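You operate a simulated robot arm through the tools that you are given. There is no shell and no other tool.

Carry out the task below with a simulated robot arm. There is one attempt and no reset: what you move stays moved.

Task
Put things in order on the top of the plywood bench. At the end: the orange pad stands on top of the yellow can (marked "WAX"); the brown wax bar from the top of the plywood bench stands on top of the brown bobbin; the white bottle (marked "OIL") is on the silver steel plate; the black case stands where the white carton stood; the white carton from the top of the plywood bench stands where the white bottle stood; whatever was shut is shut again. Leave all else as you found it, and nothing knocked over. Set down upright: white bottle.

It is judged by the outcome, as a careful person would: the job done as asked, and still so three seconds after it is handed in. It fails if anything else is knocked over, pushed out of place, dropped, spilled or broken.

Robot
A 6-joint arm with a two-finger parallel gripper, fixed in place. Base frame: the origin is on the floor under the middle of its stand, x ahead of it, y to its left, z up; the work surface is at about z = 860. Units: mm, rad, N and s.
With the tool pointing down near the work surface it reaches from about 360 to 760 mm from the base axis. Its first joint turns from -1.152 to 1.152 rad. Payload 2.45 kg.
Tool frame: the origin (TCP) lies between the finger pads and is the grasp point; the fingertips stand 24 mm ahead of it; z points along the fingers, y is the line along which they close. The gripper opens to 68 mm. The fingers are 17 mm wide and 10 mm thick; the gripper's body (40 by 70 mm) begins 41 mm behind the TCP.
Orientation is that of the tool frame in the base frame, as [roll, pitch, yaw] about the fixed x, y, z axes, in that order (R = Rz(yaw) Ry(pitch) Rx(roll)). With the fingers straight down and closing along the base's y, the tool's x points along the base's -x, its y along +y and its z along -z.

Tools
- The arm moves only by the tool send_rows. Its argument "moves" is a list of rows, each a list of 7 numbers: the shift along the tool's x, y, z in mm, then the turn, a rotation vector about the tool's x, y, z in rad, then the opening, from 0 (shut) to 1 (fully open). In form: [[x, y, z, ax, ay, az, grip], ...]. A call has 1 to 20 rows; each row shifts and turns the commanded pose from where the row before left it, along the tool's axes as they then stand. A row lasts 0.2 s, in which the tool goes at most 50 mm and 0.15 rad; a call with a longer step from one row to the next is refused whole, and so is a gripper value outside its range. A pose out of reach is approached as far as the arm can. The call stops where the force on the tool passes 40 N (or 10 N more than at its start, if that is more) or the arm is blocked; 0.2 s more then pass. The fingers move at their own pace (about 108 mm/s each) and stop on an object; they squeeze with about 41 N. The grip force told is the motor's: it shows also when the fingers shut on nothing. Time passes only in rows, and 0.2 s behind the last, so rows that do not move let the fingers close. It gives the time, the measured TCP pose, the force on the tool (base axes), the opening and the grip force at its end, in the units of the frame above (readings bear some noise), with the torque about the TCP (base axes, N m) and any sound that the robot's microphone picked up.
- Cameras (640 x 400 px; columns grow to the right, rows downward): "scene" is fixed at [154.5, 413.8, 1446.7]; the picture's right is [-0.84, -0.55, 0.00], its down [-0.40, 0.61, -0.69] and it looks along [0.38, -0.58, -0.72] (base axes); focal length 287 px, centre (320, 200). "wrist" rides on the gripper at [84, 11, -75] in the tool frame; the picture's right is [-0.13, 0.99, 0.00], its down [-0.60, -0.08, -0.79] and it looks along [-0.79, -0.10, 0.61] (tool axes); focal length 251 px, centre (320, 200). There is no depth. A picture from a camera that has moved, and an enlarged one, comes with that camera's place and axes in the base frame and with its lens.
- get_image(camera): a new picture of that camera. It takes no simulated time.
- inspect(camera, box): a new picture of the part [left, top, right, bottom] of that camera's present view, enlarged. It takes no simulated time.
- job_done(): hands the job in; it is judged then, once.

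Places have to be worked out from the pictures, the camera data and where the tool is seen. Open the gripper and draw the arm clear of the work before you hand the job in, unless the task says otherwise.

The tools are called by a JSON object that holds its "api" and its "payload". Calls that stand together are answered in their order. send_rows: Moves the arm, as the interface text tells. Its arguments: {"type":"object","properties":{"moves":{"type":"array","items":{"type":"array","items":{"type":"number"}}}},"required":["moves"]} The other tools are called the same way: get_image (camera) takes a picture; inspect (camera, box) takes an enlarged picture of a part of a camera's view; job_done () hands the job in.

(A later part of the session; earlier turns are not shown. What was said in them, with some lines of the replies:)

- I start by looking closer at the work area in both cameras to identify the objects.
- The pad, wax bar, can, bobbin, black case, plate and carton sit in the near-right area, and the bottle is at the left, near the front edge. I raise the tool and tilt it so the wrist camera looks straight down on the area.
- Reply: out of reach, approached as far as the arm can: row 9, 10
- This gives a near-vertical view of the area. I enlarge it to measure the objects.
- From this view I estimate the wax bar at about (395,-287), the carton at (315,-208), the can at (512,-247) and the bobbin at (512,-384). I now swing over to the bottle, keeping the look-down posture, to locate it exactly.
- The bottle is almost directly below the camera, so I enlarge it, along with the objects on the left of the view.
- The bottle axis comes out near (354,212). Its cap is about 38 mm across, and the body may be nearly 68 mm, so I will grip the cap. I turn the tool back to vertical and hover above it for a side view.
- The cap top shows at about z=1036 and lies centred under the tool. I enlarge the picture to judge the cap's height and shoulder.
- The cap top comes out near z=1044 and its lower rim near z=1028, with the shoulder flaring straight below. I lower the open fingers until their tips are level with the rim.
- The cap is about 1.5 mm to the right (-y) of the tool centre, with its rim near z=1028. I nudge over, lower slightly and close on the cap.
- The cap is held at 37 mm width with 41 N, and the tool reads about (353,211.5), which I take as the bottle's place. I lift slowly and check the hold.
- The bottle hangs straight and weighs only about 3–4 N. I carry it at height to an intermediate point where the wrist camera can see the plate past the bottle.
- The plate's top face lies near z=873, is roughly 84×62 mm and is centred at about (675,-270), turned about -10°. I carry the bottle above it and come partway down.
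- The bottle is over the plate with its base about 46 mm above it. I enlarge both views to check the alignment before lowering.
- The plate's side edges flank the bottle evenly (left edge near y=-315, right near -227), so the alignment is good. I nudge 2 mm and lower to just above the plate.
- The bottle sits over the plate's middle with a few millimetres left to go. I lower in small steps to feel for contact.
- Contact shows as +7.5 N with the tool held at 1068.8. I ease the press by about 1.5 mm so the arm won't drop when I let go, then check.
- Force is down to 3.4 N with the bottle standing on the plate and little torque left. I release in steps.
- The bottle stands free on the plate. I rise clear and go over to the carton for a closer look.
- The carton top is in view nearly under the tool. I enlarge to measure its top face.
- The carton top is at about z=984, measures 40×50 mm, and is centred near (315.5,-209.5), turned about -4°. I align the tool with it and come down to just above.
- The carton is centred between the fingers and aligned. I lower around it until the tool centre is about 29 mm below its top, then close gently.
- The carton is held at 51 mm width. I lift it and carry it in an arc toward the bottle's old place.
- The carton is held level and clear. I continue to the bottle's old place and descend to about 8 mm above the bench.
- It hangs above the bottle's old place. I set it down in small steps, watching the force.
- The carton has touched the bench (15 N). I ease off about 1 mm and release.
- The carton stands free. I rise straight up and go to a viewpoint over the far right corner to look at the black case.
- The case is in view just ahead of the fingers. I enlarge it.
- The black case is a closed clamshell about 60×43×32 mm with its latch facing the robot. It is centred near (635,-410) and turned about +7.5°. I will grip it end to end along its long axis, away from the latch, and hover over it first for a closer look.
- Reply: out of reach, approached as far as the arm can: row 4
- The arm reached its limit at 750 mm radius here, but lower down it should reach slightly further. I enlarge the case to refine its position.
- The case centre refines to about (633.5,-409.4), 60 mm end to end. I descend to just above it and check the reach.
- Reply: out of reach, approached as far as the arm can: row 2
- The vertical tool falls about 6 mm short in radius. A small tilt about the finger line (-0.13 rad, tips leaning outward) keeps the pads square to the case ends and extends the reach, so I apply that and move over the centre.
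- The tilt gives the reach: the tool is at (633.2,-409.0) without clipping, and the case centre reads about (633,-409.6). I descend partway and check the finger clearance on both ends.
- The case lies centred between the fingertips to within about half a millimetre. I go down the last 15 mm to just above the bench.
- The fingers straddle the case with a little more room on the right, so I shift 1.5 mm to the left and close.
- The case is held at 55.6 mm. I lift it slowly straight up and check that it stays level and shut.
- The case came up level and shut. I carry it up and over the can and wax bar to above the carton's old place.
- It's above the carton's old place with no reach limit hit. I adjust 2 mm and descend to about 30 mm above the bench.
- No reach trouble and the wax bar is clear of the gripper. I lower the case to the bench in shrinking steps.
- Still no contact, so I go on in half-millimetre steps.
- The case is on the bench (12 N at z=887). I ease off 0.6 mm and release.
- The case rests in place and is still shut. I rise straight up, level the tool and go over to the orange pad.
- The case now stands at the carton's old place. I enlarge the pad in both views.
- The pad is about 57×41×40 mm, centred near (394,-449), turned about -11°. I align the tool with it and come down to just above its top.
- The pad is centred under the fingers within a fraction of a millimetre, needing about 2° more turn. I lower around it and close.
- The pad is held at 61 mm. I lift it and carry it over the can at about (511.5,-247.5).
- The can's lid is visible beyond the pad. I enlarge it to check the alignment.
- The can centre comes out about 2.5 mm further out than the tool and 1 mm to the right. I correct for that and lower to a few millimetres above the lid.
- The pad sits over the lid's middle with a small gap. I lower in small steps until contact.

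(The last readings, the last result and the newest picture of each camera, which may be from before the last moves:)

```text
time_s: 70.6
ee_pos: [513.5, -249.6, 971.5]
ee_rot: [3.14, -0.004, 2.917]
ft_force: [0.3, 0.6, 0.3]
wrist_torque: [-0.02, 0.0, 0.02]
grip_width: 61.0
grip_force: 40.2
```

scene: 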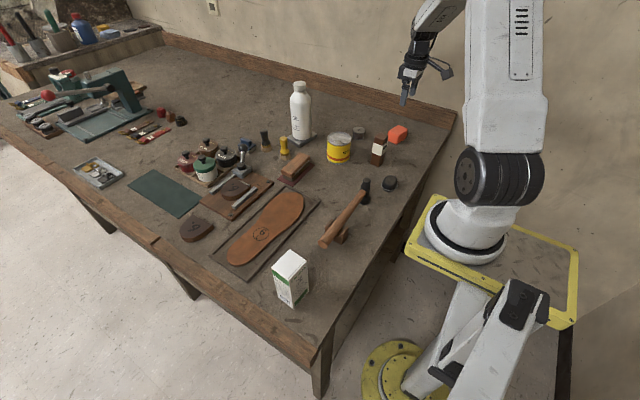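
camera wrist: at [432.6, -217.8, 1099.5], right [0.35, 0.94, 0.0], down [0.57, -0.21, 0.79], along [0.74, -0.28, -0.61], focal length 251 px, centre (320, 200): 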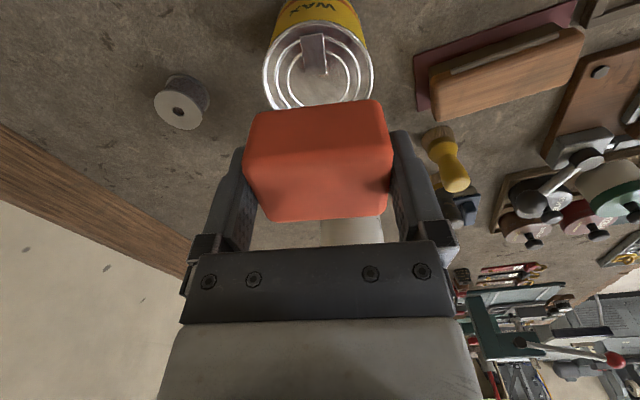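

{"api": "send_rows", "payload": {"moves": [[0, 0, 0.8, 0, 0, 0, 0.7], [0, 0, 0.7, 0, 0, 0, 0.7], [0, 0, 0, 0, 0, 0, 0.7]]}}

```text
time_s: 71.4
ee_pos: [514.2, -249.9, 969.2]
ee_rot: [-3.14, -0.002, 2.917]
ft_force: [-0.9, 0.4, -0.3]
wrist_torque: [0.02, 0.0, 0.01]
grip_width: 60.9
grip_force: 41.3
```

No contact yet, so I continue in smaller steps.

{"api": "send_rows", "payload": {"moves": [[0, 0, 0.6, 0, 0, 0, 0.7], [0, 0, 0.6, 0, 0, 0, 0.7], [0, 0, 0, 0, 0, 0, 0.7]]}}

{"api": "inspect", "payload": {"camera": "scene", "box": [310, 110, 370, 170]}}

```text
time_s: 72.2
ee_pos: [514.6, -248.6, 970.1]
ee_rot: [-3.141, -0.002, 2.916]
ft_force: [0.3, -0.3, 0.1]
wrist_torque: [-0.02, 0.01, -0.03]
grip_width: 61.0
grip_force: 41.3
```

```text
6.67 times, centred on (340, 140) of scene
camera zoom: at [154.5, 413.8, 1446.7], right [-0.84, -0.55, 0.0], down [-0.4, 0.61, -0.69], along [0.38, -0.58, -0.72], focal length 1911 px, centre (187, 600)
```

zoom: 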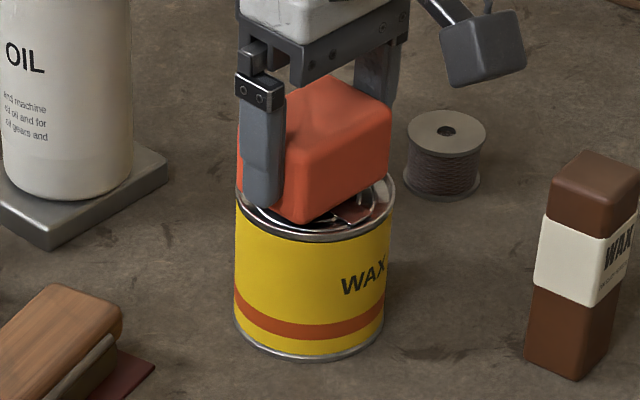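

{"api": "send_rows", "payload": {"moves": [[0, 0, 0.5, 0, 0, 0, 0.7], [0, 0, 0.5, 0, 0, 0, 0.7], [0, 0, 0, 0, 0, 0, 0.7]]}}

```text
time_s: 73.0
ee_pos: [515.6, -249.8, 968.3]
ee_rot: [-3.139, 0.0, 2.915]
ft_force: [-0.7, 2.6, 7.6]
wrist_torque: [0.03, 0.09, -0.02]
grip_width: 60.8
grip_force: 41.2
```

Contact at 7.6 N. I ease off slightly and open the fingers, whose tips stay about 9 mm above the rim.

{"api": "send_rows", "payload": {"moves": [[0, 0, -0.3, 0, 0, 0, 0.7], [0, 0, 0, 0, 0, 0, 0.93], [0, 0, 0, 0, 0, 0, 1], [0, 0, 0, 0, 0, 0, 1]]}}

{"api": "inspect", "payload": {"camera": "scene", "box": [310, 110, 370, 170]}}

{"api": "inspect", "payload": {"camera": "wrist", "box": [210, 40, 430, 240]}}

```text
time_s: 74.0
ee_pos: [514.9, -249.4, 967.8]
ee_rot: [-3.141, -0.001, 2.916]
ft_force: [0.2, 0.9, -0.6]
wrist_torque: [-0.02, 0.02, 0.02]
grip_width: 68.3
grip_force: 0.1
```

```text
6.67 times, centred on (340, 140) of scene
camera zoom: at [154.5, 413.8, 1446.7], right [-0.84, -0.55, 0.0], down [-0.4, 0.61, -0.69], along [0.38, -0.58, -0.72], focal length 1911 px, centre (187, 600)
```

zoom: 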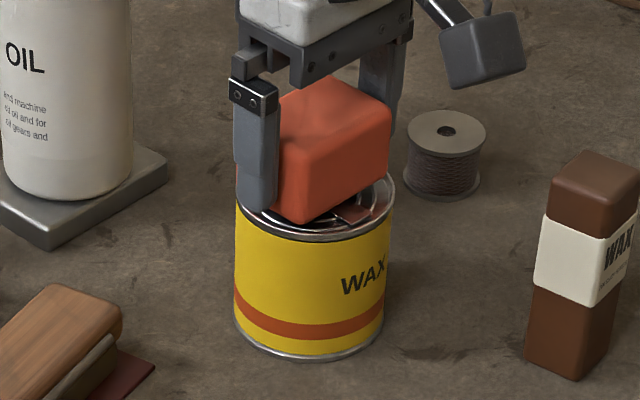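

```text
2.00 times, centred on (320, 140) of wrist
camera zoom: at [434.3, -219.8, 1043.1], right [0.35, 0.94, 0.0], down [0.57, -0.21, 0.79], along [0.74, -0.28, -0.61], focal length 503 px, centre (320, 320)
```

zoom: 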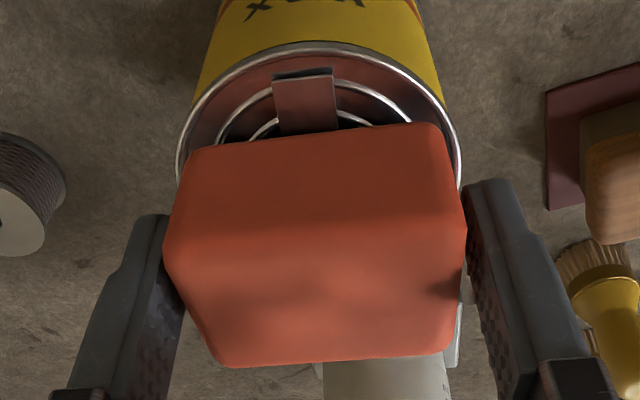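

The pad rests steadily on the can. I rise clear, square the tool to the base axes and hover over the bobbin to fix its centre.

{"api": "send_rows", "payload": {"moves": [[0, 0, -8, 0, 0, 0, 1], [0, 0, -20, 0, 0, 0, 1], [0, 0, -35, 0, 0, 0, 1], [0, 0, -35, 0, 0, -0.11, 1], [0, 0, 0, 0, 0, -0.115, 1], [1, -30, 0, 0, 0, 0, 1], [1, -40, 10, 0, 0, 0, 1], [1, -40, 20, 0, 0, 0, 1], [1, -26, 25, 0, 0, 0, 1], [0, 0, 0, 0, 0, 0, 1]]}}

{"api": "get_image", "payload": {"camera": "wrist"}}

{"api": "inspect", "payload": {"camera": "wrist", "box": [250, 20, 400, 120]}}

{"api": "get_image", "payload": {"camera": "scene"}}

```text
time_s: 76.2
ee_pos: [509.5, -385.3, 1012.6]
ee_rot: [3.14, -0.002, 3.142]
ft_force: [0.3, 0.0, 0.2]
wrist_torque: [0.03, -0.01, -0.02]
grip_width: 67.6
grip_force: 0.2
```

```text
taken
camera wrist: at [425.0, -374.1, 1087.2], right [0.13, 0.99, 0.0], down [0.61, -0.08, 0.79], along [0.79, -0.1, -0.61], focal length 251 px, centre (320, 200)
```

wrist: 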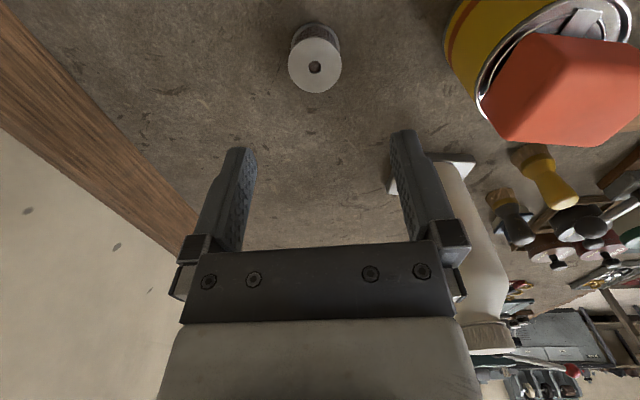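

```text
4.00 times, centred on (325, 70) of wrist
camera zoom: at [425.0, -374.1, 1087.2], right [0.13, 0.99, 0.0], down [0.61, -0.08, 0.79], along [0.79, -0.1, -0.61], focal length 1006 px, centre (300, 720)
```

zoom: 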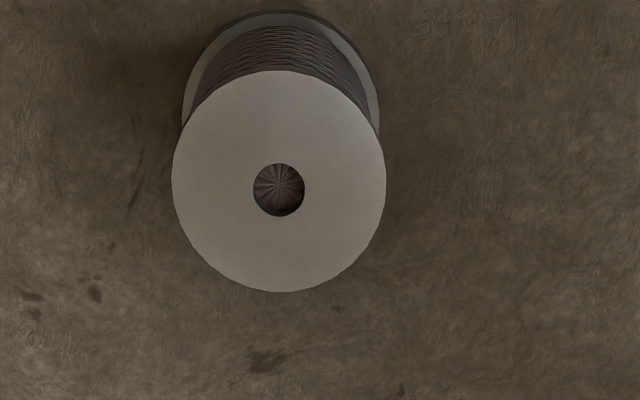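

```text
taken
```

scene: 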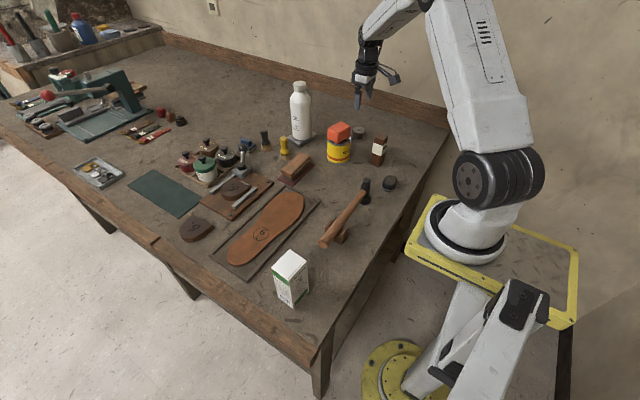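

The bobbin's top disc is 40 mm across at z≈892, and its centre comes out at about (514,-389.5). Now I go to hover over the wax bar.

{"api": "send_rows", "payload": {"moves": [[20, 18, -12, 0, 0, 0, 1], [30, 26, -12, 0, 0, 0, 1], [34, 28, -6, 0, 0, 0, 1], [30.5, 26.3, -2, 0, 0, 0, 1], [0, 0, 0, 0, 0, 0, 1]]}}

{"api": "get_image", "payload": {"camera": "wrist"}}

{"api": "inspect", "payload": {"camera": "wrist", "box": [250, 20, 400, 120]}}

```text
time_s: 77.4
ee_pos: [395.2, -286.5, 1043.7]
ee_rot: [-3.141, -0.003, 3.141]
ft_force: [-0.6, 0.7, -0.6]
wrist_torque: [0.0, 0.03, 0.0]
grip_width: 68.0
grip_force: 0.0
```

```text
taken
camera wrist: at [310.6, -275.4, 1118.7], right [0.13, 0.99, 0.0], down [0.61, -0.08, 0.79], along [0.79, -0.1, -0.61], focal length 251 px, centre (320, 200)
```

wrist: 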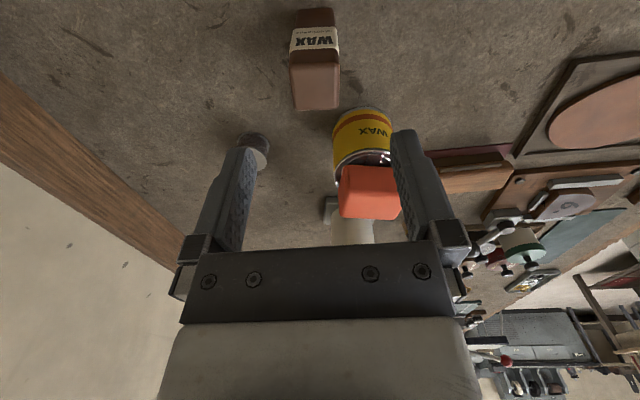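

```text
4.00 times, centred on (325, 70) of wrist
camera zoom: at [310.6, -275.4, 1118.7], right [0.13, 0.99, 0.0], down [0.61, -0.08, 0.79], along [0.79, -0.1, -0.61], focal length 1006 px, centre (300, 720)
```

zoom: 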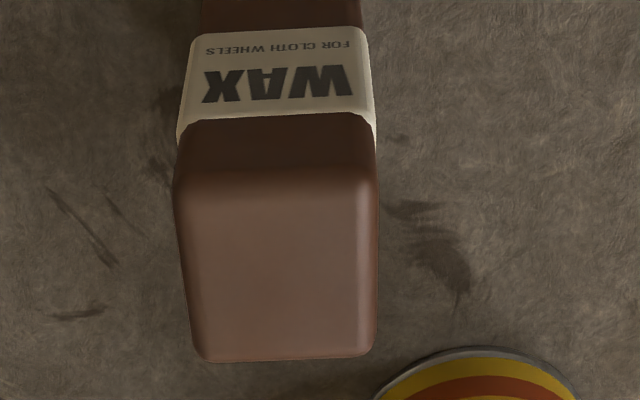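

The wax bar's top is at about z=956, 32 mm square, roughly 3 mm out and 3 mm right of the tool, turned about 5°. I align and come down to just above it for a check.

{"api": "send_rows", "payload": {"moves": [[-2.5, -2.3, 10, 0, 0, 0.087, 1], [0, 0, 25, 0, 0, 0, 1], [0, 0, 18, 0, 0, 0, 1], [0, 0, 0, 0, 0, 0, 1]]}}

{"api": "inspect", "payload": {"camera": "wrist", "box": [210, 60, 430, 220]}}

{"api": "inspect", "payload": {"camera": "scene", "box": [330, 90, 430, 180]}}

```text
time_s: 78.4
ee_pos: [397.6, -289.4, 990.7]
ee_rot: [-3.14, 0.0, 3.055]
ft_force: [0.6, -0.3, 0.0]
wrist_torque: [0.0, 0.05, 0.01]
grip_width: 68.3
grip_force: 0.1
```

```text
2.50 times, centred on (320, 140) of wrist
camera zoom: at [314.8, -271.3, 1064.8], right [0.22, 0.98, 0.0], down [0.6, -0.13, 0.79], along [0.77, -0.17, -0.61], focal length 629 px, centre (320, 350)
```

zoom: 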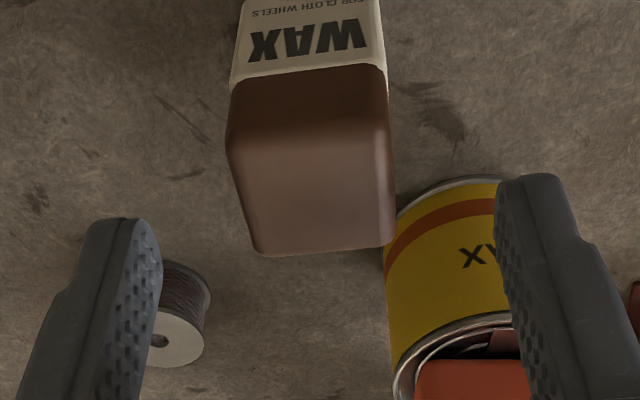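

```text
4.44 times, centred on (380, 135) of scene
camera zoom: at [154.5, 413.8, 1446.7], right [-0.84, -0.55, 0.0], down [-0.4, 0.61, -0.69], along [0.38, -0.58, -0.72], focal length 1274 px, centre (53, 489)
```

zoom: 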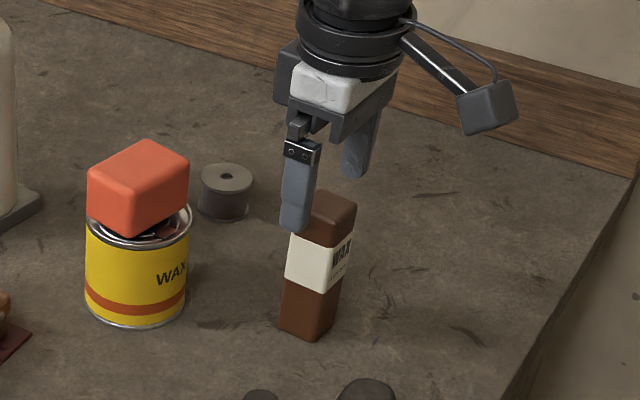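

With the bar top at about z=961, all views agree it is centred under the tool. I lower around it to z≈931 and close gently.

{"api": "send_rows", "payload": {"moves": [[0, 0, 20, 0, 0, 0, 1], [0, 0, 25, 0, 0, 0, 1], [0, 0, 14, 0, 0, 0, 1], [0, 0, 0, 0, 0, 0, 1]]}}

{"api": "get_image", "payload": {"camera": "wrist"}}

{"api": "inspect", "payload": {"camera": "scene", "box": [330, 90, 430, 180]}}

```text
time_s: 79.4
ee_pos: [398.1, -288.9, 931.0]
ee_rot: [3.141, -0.001, 3.054]
ft_force: [-0.6, 0.8, -0.6]
wrist_torque: [0.01, 0.01, 0.01]
grip_width: 67.8
grip_force: 0.1
```

```text
taken
camera wrist: at [315.1, -271.0, 1005.9], right [0.22, 0.98, 0.0], down [0.6, -0.13, 0.79], along [0.77, -0.17, -0.61], focal length 251 px, centre (320, 200)
```

wrist: 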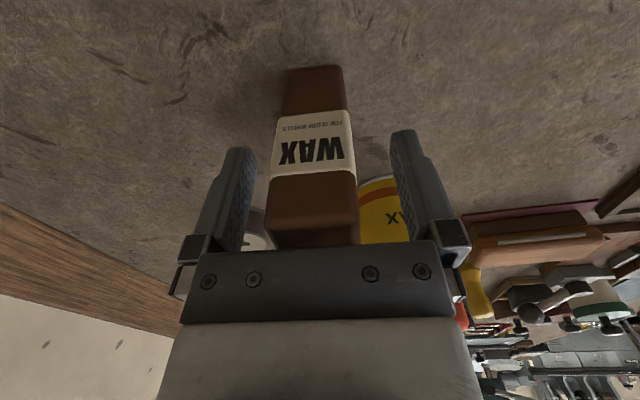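

```text
4.44 times, centred on (380, 135) of scene
camera zoom: at [154.5, 413.8, 1446.7], right [-0.84, -0.55, 0.0], down [-0.4, 0.61, -0.69], along [0.38, -0.58, -0.72], focal length 1274 px, centre (53, 489)
```

zoom: 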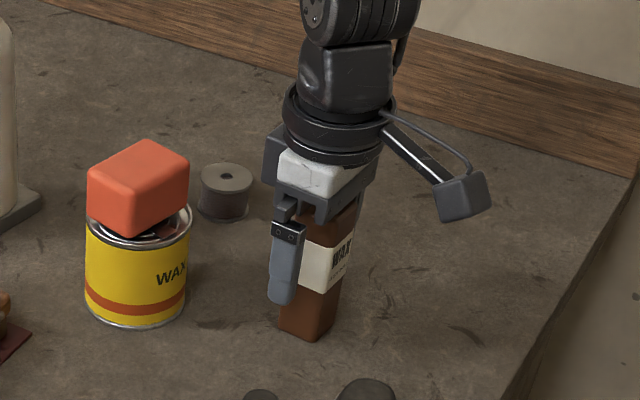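

The bar's near foot edge shows it centred about 2.5 mm toward the robot from the tool, and laterally centred. I shift that much and close.

{"api": "send_rows", "payload": {"moves": [[2.4, 0, 0, 0, 0, 0, 1], [0, 0, 0, 0, 0, 0, 0.75], [0, 0, 0, 0, 0, 0, 0.55], [0, 0, 0, 0, 0, 0, 0.45], [0, 0, 0, 0, 0, 0, 0.35], [0, 0, 0, 0, 0, 0, 0.3], [0, 0, 0, 0, 0, 0, 0.3]]}}

{"api": "get_image", "payload": {"camera": "wrist"}}

```text
time_s: 81.0
ee_pos: [397.2, -288.9, 930.4]
ee_rot: [3.141, -0.001, 3.054]
ft_force: [-0.2, -0.9, 1.9]
wrist_torque: [-0.03, 0.04, 0.03]
grip_width: 31.6
grip_force: 41.2
```

```text
taken
camera wrist: at [312.9, -271.1, 1006.3], right [0.22, 0.98, 0.0], down [0.6, -0.13, 0.79], along [0.77, -0.17, -0.61], focal length 251 px, centre (320, 200)
```

wrist: 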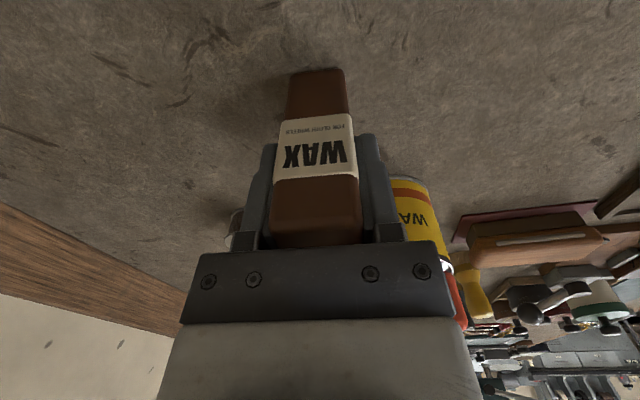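

The bar is held at 31.6 mm. I lift it and carry it over to the bobbin.

{"api": "send_rows", "payload": {"moves": [[0, 0, -4, 0, 0, 0, 0.3], [0, 0, -10, 0, 0, 0, 0.3], [0, 0, -20, 0, 0, 0, 0.3], [0, 0, -26, 0, 0, 0, 0.3], [0, 0, -20, 0, 0, 0, 0.3], [-8.9, -6.3, 0, 0, 0, 0, 0.3], [-16.5, -11.7, 0, 0, 0, 0, 0.3], [-25.4, -18, 0, 0, 0, 0, 0.3], [-25.4, -18, 0, 0, 0, 0, 0.3], [-25.4, -18, 0, 0, 0, 0, 0.3], [-16.5, -11.7, 0, 0, 0, 0, 0.3], [-8.9, -6.3, 0, 0, 0, 0, 0.3], [0, 0, 0, 0, 0, 0, 0.3]]}}

{"api": "get_image", "payload": {"camera": "wrist"}}

{"api": "inspect", "payload": {"camera": "scene", "box": [310, 60, 400, 150]}}

```text
time_s: 83.8
ee_pos: [515.2, -390.3, 1010.4]
ee_rot: [-3.141, -0.003, 3.054]
ft_force: [0.6, -0.5, -0.8]
wrist_torque: [0.04, 0.0, -0.02]
grip_width: 31.4
grip_force: 41.3
```

```text
taken
camera wrist: at [431.1, -371.4, 1086.1], right [0.22, 0.98, 0.0], down [0.6, -0.13, 0.79], along [0.77, -0.17, -0.61], focal length 251 px, centre (320, 200)
```

wrist: 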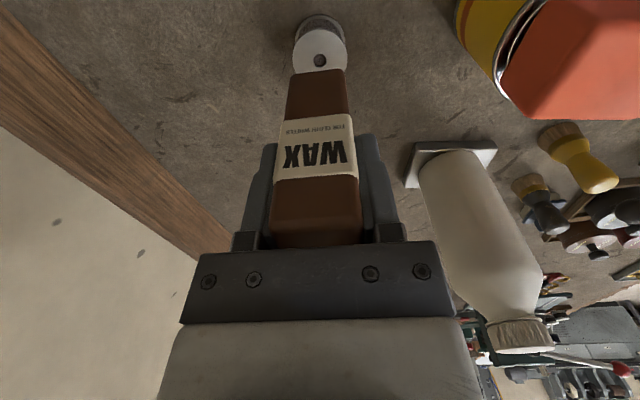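

```text
4.44 times, centred on (355, 105) of scene
camera zoom: at [154.5, 413.8, 1446.7], right [-0.84, -0.55, 0.0], down [-0.4, 0.61, -0.69], along [0.38, -0.58, -0.72], focal length 1274 px, centre (164, 622)
```

zoom: 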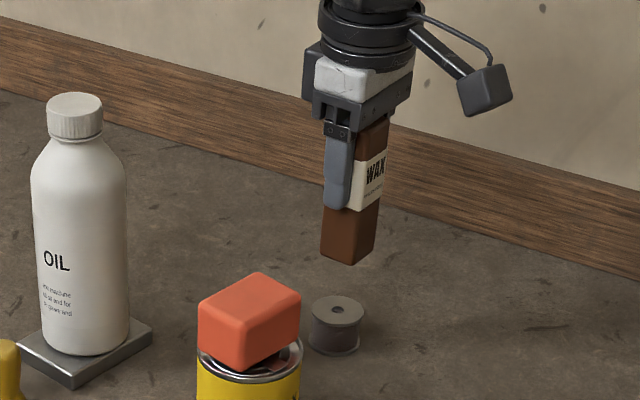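

The bobbin's disc is visible just below the bar. I enlarge to check the alignment.

{"api": "inspect", "payload": {"camera": "wrist", "box": [250, 0, 390, 100]}}

```text
4.00 times, centred on (320, 50) of wrist
camera zoom: at [431.1, -371.4, 1086.1], right [0.22, 0.98, 0.0], down [0.6, -0.13, 0.79], along [0.77, -0.17, -0.61], focal length 1006 px, centre (320, 800)
```

zoom: 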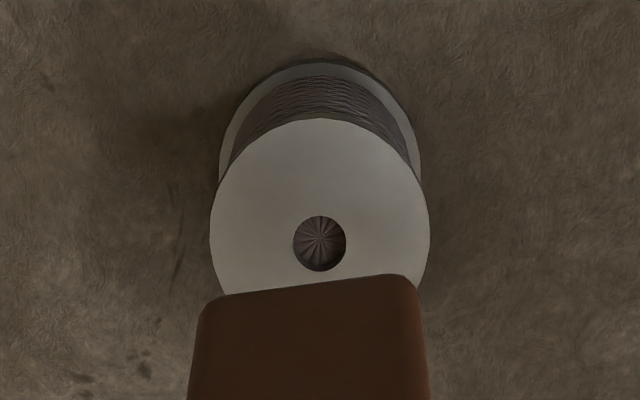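

The bobbin's centre is within 1 mm of the bar's. I make a small correction and lower to just above the disc.

{"api": "send_rows", "payload": {"moves": [[-0.8, 0.4, 5, 0, 0, 0, 0.3], [0, 0, 12, 0, 0, 0, 0.3], [0, 0, 14, 0, 0, 0, 0.3], [0, 0, 8, 0, 0, 0, 0.3], [0, 0, 3, 0, 0, 0, 0.3], [0, 0, 0, 0, 0, 0, 0.3]]}}

{"api": "inspect", "payload": {"camera": "wrist", "box": [250, 0, 390, 100]}}

{"api": "inspect", "payload": {"camera": "scene", "box": [330, 80, 390, 150]}}

```text
time_s: 85.2
ee_pos: [516.8, -388.9, 969.1]
ee_rot: [3.142, -0.002, 3.055]
ft_force: [-0.3, 0.8, -1.4]
wrist_torque: [0.02, -0.02, -0.02]
grip_width: 31.4
grip_force: 41.2
```

```text
4.00 times, centred on (320, 50) of wrist
camera zoom: at [432.2, -371.3, 1043.8], right [0.22, 0.98, 0.0], down [0.6, -0.13, 0.79], along [0.77, -0.17, -0.61], focal length 1006 px, centre (320, 800)
```

zoom: 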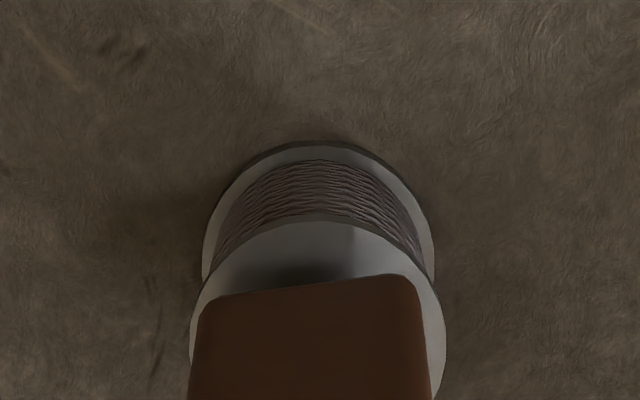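

```text
5.71 times, centred on (360, 115) of scene
camera zoom: at [154.5, 413.8, 1446.7], right [-0.84, -0.55, 0.0], down [-0.4, 0.61, -0.69], along [0.38, -0.58, -0.72], focal length 1638 px, centre (91, 686)
```

zoom: 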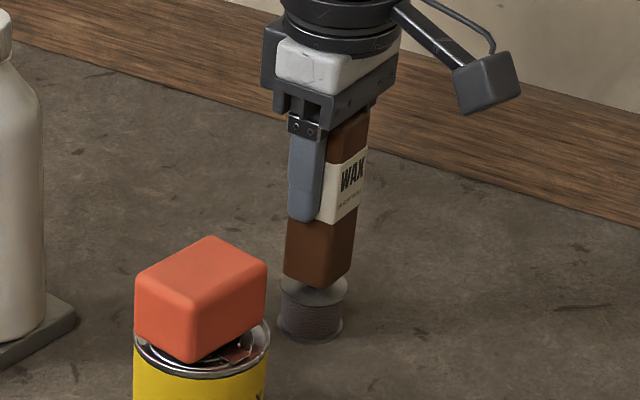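

The bar is centred over the disc within about a millimetre, with some 6 mm to go. I lower gently to contact.

{"api": "send_rows", "payload": {"moves": [[0, 0, 2, 0, 0, 0, 0.3], [0, 0, 1.2, 0, 0, 0, 0.3], [0, 0, 0.8, 0, 0, 0, 0.3], [0, 0, 0, 0, 0, 0, 0.3]]}}

```text
time_s: 86.2
ee_pos: [516.3, -390.2, 963.9]
ee_rot: [-3.142, -0.002, 3.055]
ft_force: [0.2, 0.5, -0.3]
wrist_torque: [-0.02, 0.01, 0.0]
grip_width: 31.6
grip_force: 40.5
```

{"api": "send_rows", "payload": {"moves": [[0, 0, 0.7, 0, 0, 0, 0.3], [0, 0, 0.6, 0, 0, 0, 0.3], [0, 0, 0, 0, 0, 0, 0.3]]}}

```text
time_s: 87.0
ee_pos: [516.6, -388.9, 964.1]
ee_rot: [3.14, -0.002, 3.054]
ft_force: [1.3, -0.4, -0.7]
wrist_torque: [0.02, 0.0, 0.05]
grip_width: 31.5
grip_force: 41.0
```

No contact yet; I continue in half-millimetre steps.

{"api": "send_rows", "payload": {"moves": [[0, 0, 0.5, 0, 0, 0, 0.3], [0, 0, 0.5, 0, 0, 0, 0.3], [0, 0, 0, 0, 0, 0, 0.3]]}}

```text
time_s: 87.8
ee_pos: [515.3, -389.2, 962.8]
ee_rot: [3.141, -0.003, 3.055]
ft_force: [0.6, -0.6, -1.6]
wrist_torque: [0.03, 0.02, -0.02]
grip_width: 31.3
grip_force: 41.2
```

{"api": "send_rows", "payload": {"moves": [[0, 0, 0.5, 0, 0, 0, 0.3], [0, 0, 0.4, 0, 0, 0, 0.3], [0, 0, 0, 0, 0, 0, 0.3]]}}

{"api": "inspect", "payload": {"camera": "scene", "box": [335, 100, 385, 150]}}

```text
time_s: 88.6
ee_pos: [515.1, -389.2, 961.6]
ee_rot: [-3.141, -0.001, 3.054]
ft_force: [-0.7, 0.6, -0.6]
wrist_torque: [0.02, -0.02, -0.03]
grip_width: 31.3
grip_force: 41.2
```

```text
8.00 times, centred on (360, 125) of scene
camera zoom: at [154.5, 413.8, 1446.7], right [-0.84, -0.55, 0.0], down [-0.4, 0.61, -0.69], along [0.38, -0.58, -0.72], focal length 2293 px, centre (0, 800)
```

zoom: 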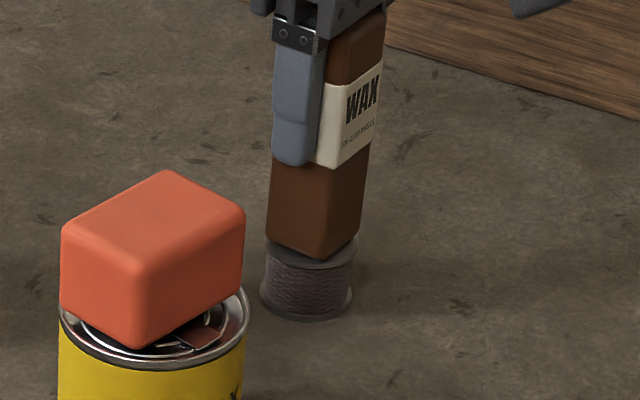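

Very nearly touching; I go on with small steps.

{"api": "send_rows", "payload": {"moves": [[0, 0, 0.5, 0, 0, 0, 0.3], [0, 0, 0.3, 0, 0, 0, 0.3], [0, 0, 0, 0, 0, 0, 0.3]]}}

```text
time_s: 89.4
ee_pos: [516.5, -389.5, 961.5]
ee_rot: [3.14, -0.001, 3.054]
ft_force: [-0.3, 0.1, -0.4]
wrist_torque: [0.02, 0.0, -0.01]
grip_width: 31.5
grip_force: 41.4
```

{"api": "send_rows", "payload": {"moves": [[0, 0, 0.5, 0, 0, 0, 0.3], [0, 0, 0.3, 0, 0, 0, 0.3], [0, 0, 0, 0, 0, 0, 0.3]]}}

```text
time_s: 90.2
ee_pos: [515.9, -389.8, 960.7]
ee_rot: [-3.138, 0.0, 3.054]
ft_force: [-2.3, 3.2, 9.6]
wrist_torque: [0.21, 0.2, -0.05]
grip_width: 31.7
grip_force: 40.7
```

Contact at about 10 N. I ease off and open the fingers.

{"api": "send_rows", "payload": {"moves": [[0, 0, -0.4, 0, 0, 0, 0.3], [0, 0, 0, 0, 0, 0, 0.3], [0, 0, 0, 0, 0, 0, 0.6], [0, 0, 0, 0, 0, 0, 0.8], [0, 0, 0, 0, 0, 0, 1], [0, 0, 0, 0, 0, 0, 1]]}}

{"api": "inspect", "payload": {"camera": "scene", "box": [335, 80, 395, 150]}}

{"api": "get_image", "payload": {"camera": "wrist"}}

```text
time_s: 91.6
ee_pos: [516.4, -388.2, 960.2]
ee_rot: [-3.141, -0.002, 3.055]
ft_force: [0.1, 0.2, 0.1]
wrist_torque: [-0.02, 0.0, 0.01]
grip_width: 68.1
grip_force: 0.1
```

```text
5.71 times, centred on (365, 115) of scene
camera zoom: at [154.5, 413.8, 1446.7], right [-0.84, -0.55, 0.0], down [-0.4, 0.61, -0.69], along [0.38, -0.58, -0.72], focal length 1638 px, centre (63, 686)
```

zoom: 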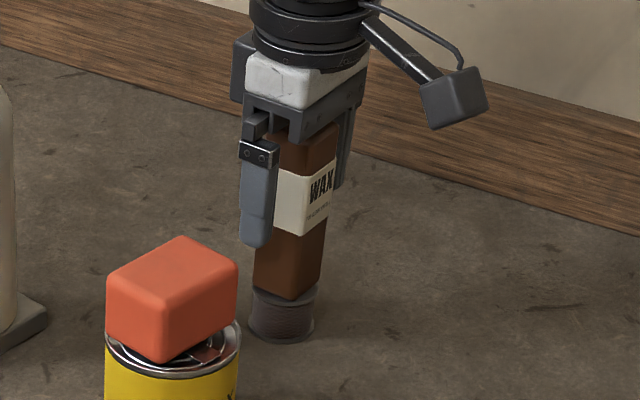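

```text
taken
camera wrist: at [432.5, -370.9, 1035.8], right [0.22, 0.98, 0.0], down [0.6, -0.13, 0.79], along [0.77, -0.17, -0.61], focal length 251 px, centre (320, 200)
```

wrist: 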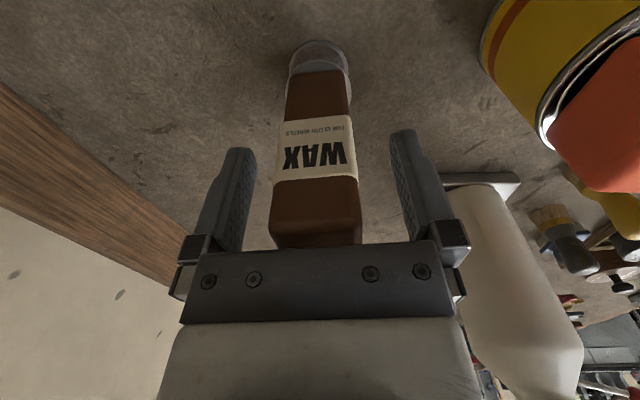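

The wax bar stands on the bobbin. I rise straight up with the fingers open and then draw back toward the start pose for a full check.

{"api": "send_rows", "payload": {"moves": [[0, 0, -8, 0, 0, 0, 1], [0, 0, -20, 0, 0, 0, 1], [0, 0, -35, 0, 0, 0, 1], [0, 0, -45, 0, 0, 0, 1], [0, 0, -45, 0, 0, -0.087, 1], [20, 8, -8, 0, 0, 0, 1], [40, 20, 0, 0, 0, 0, 1], [40, 25, 0, 0, 0, 0, 1], [40, 25, 0, 0, 0, 0, 1], [34, 25, 0, 0, 0, 0, 1], [0, 16, 0, 0, 0, 0, 1], [0, 0, 0, 0, 0, 0, 1]]}}

{"api": "get_image", "payload": {"camera": "scene"}}

{"api": "get_image", "payload": {"camera": "wrist"}}

{"api": "inspect", "payload": {"camera": "scene", "box": [270, 70, 420, 200]}}

```text
time_s: 94.2
ee_pos: [341.9, -270.1, 1123.3]
ee_rot: [3.141, -0.001, 3.141]
ft_force: [0.3, -0.4, -0.3]
wrist_torque: [0.01, -0.02, -0.02]
grip_width: 68.1
grip_force: 0.0
```

```text
taken
```

scene: 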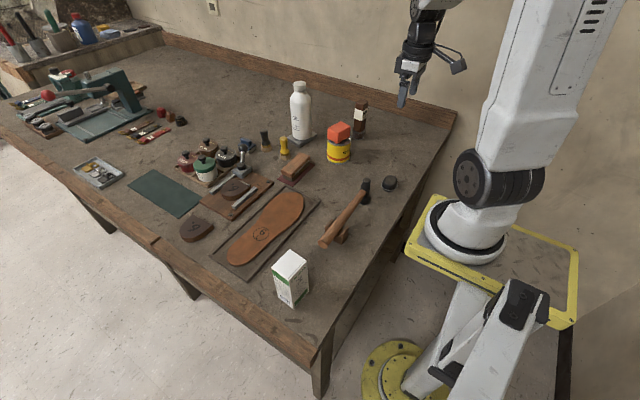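

```text
taken
camera wrist: at [257.0, -259.3, 1197.8], right [0.13, 0.99, 0.0], down [0.61, -0.08, 0.79], along [0.79, -0.1, -0.61], focal length 251 px, centre (320, 200)
```

wrist: 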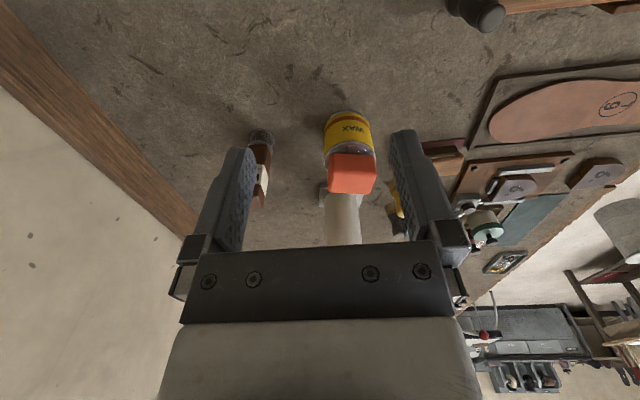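

```text
3.08 times, centred on (345, 135) of scene
camera zoom: at [154.5, 413.8, 1446.7], right [-0.84, -0.55, 0.0], down [-0.4, 0.61, -0.69], along [0.38, -0.58, -0.72], focal length 882 px, centre (243, 400)
```

zoom: 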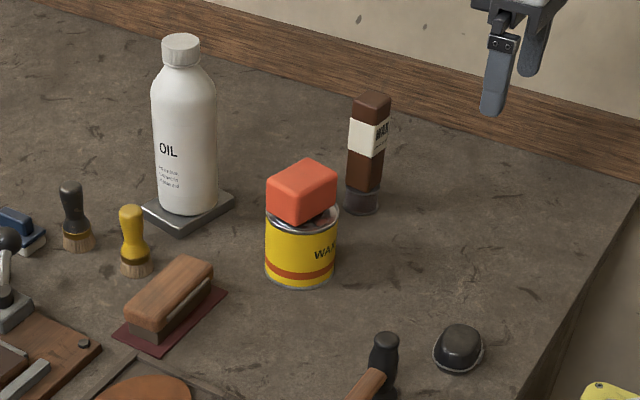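

Everything appears in place. I take close looks at the stacked pairs, the case and the carton before handing in.

{"api": "inspect", "payload": {"camera": "scene", "box": [315, 90, 385, 170]}}

{"api": "inspect", "payload": {"camera": "scene", "box": [230, 160, 420, 320]}}

{"api": "inspect", "payload": {"camera": "wrist", "box": [230, 80, 410, 250]}}

```text
5.00 times, centred on (350, 130) of scene
camera zoom: at [154.5, 413.8, 1446.7], right [-0.84, -0.55, 0.0], down [-0.4, 0.61, -0.69], along [0.38, -0.58, -0.72], focal length 1433 px, centre (170, 550)
```

zoom: 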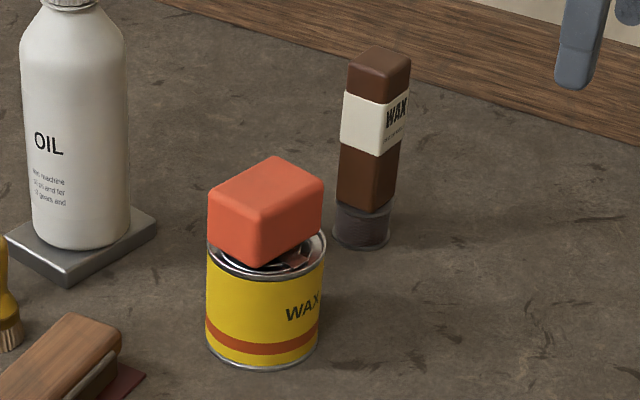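

```text
2.50 times, centred on (325, 240) of scene
camera zoom: at [154.5, 413.8, 1446.7], right [-0.84, -0.55, 0.0], down [-0.4, 0.61, -0.69], along [0.38, -0.58, -0.72], focal length 717 px, centre (308, 100)
```

zoom: 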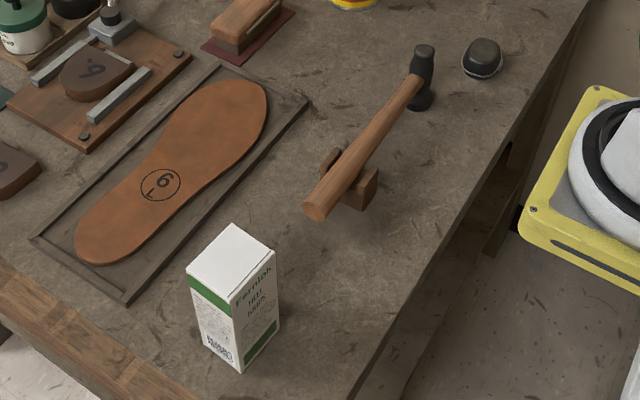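

```text
2.35 times, centred on (320, 165) of wrist
camera zoom: at [257.0, -259.3, 1197.8], right [0.13, 0.99, 0.0], down [0.61, -0.08, 0.79], along [0.79, -0.1, -0.61], focal length 592 px, centre (320, 282)
```

zoom: 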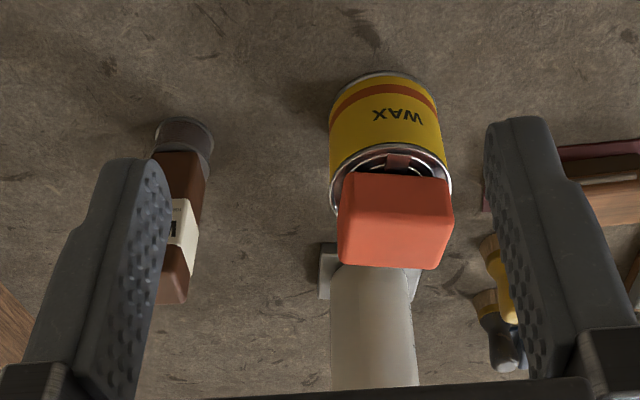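

The pad is on the can, the wax bar on the bobbin and the bottle upright on the plate. The shut case is at the carton's old place and the carton is at the bottle's old place. The gripper is open and clear of the work, so I hand in.

{"api": "job_done", "payload": {}}

```text
The job is handed in.
```

I finished the job and handed it in. The last pictures showed every item where you asked, with nothing knocked over:

- **Orange pad:** it stands on top of the yellow "WAX" can.
- **Brown wax bar:** it stands upright on top of the brown bobbin.
- **White "OIL" bottle:** it stands upright on the silver steel plate. Its base looks slightly wider than the plate's short side, but it is centred and steady.
- **Black case:** it stands where the white carton stood. It stayed shut throughout; nothing was opened.
- **White carton:** it stands where the white bottle stood.

I saw nothing else out of place. The gripper is open and the arm is drawn back clear of the work.
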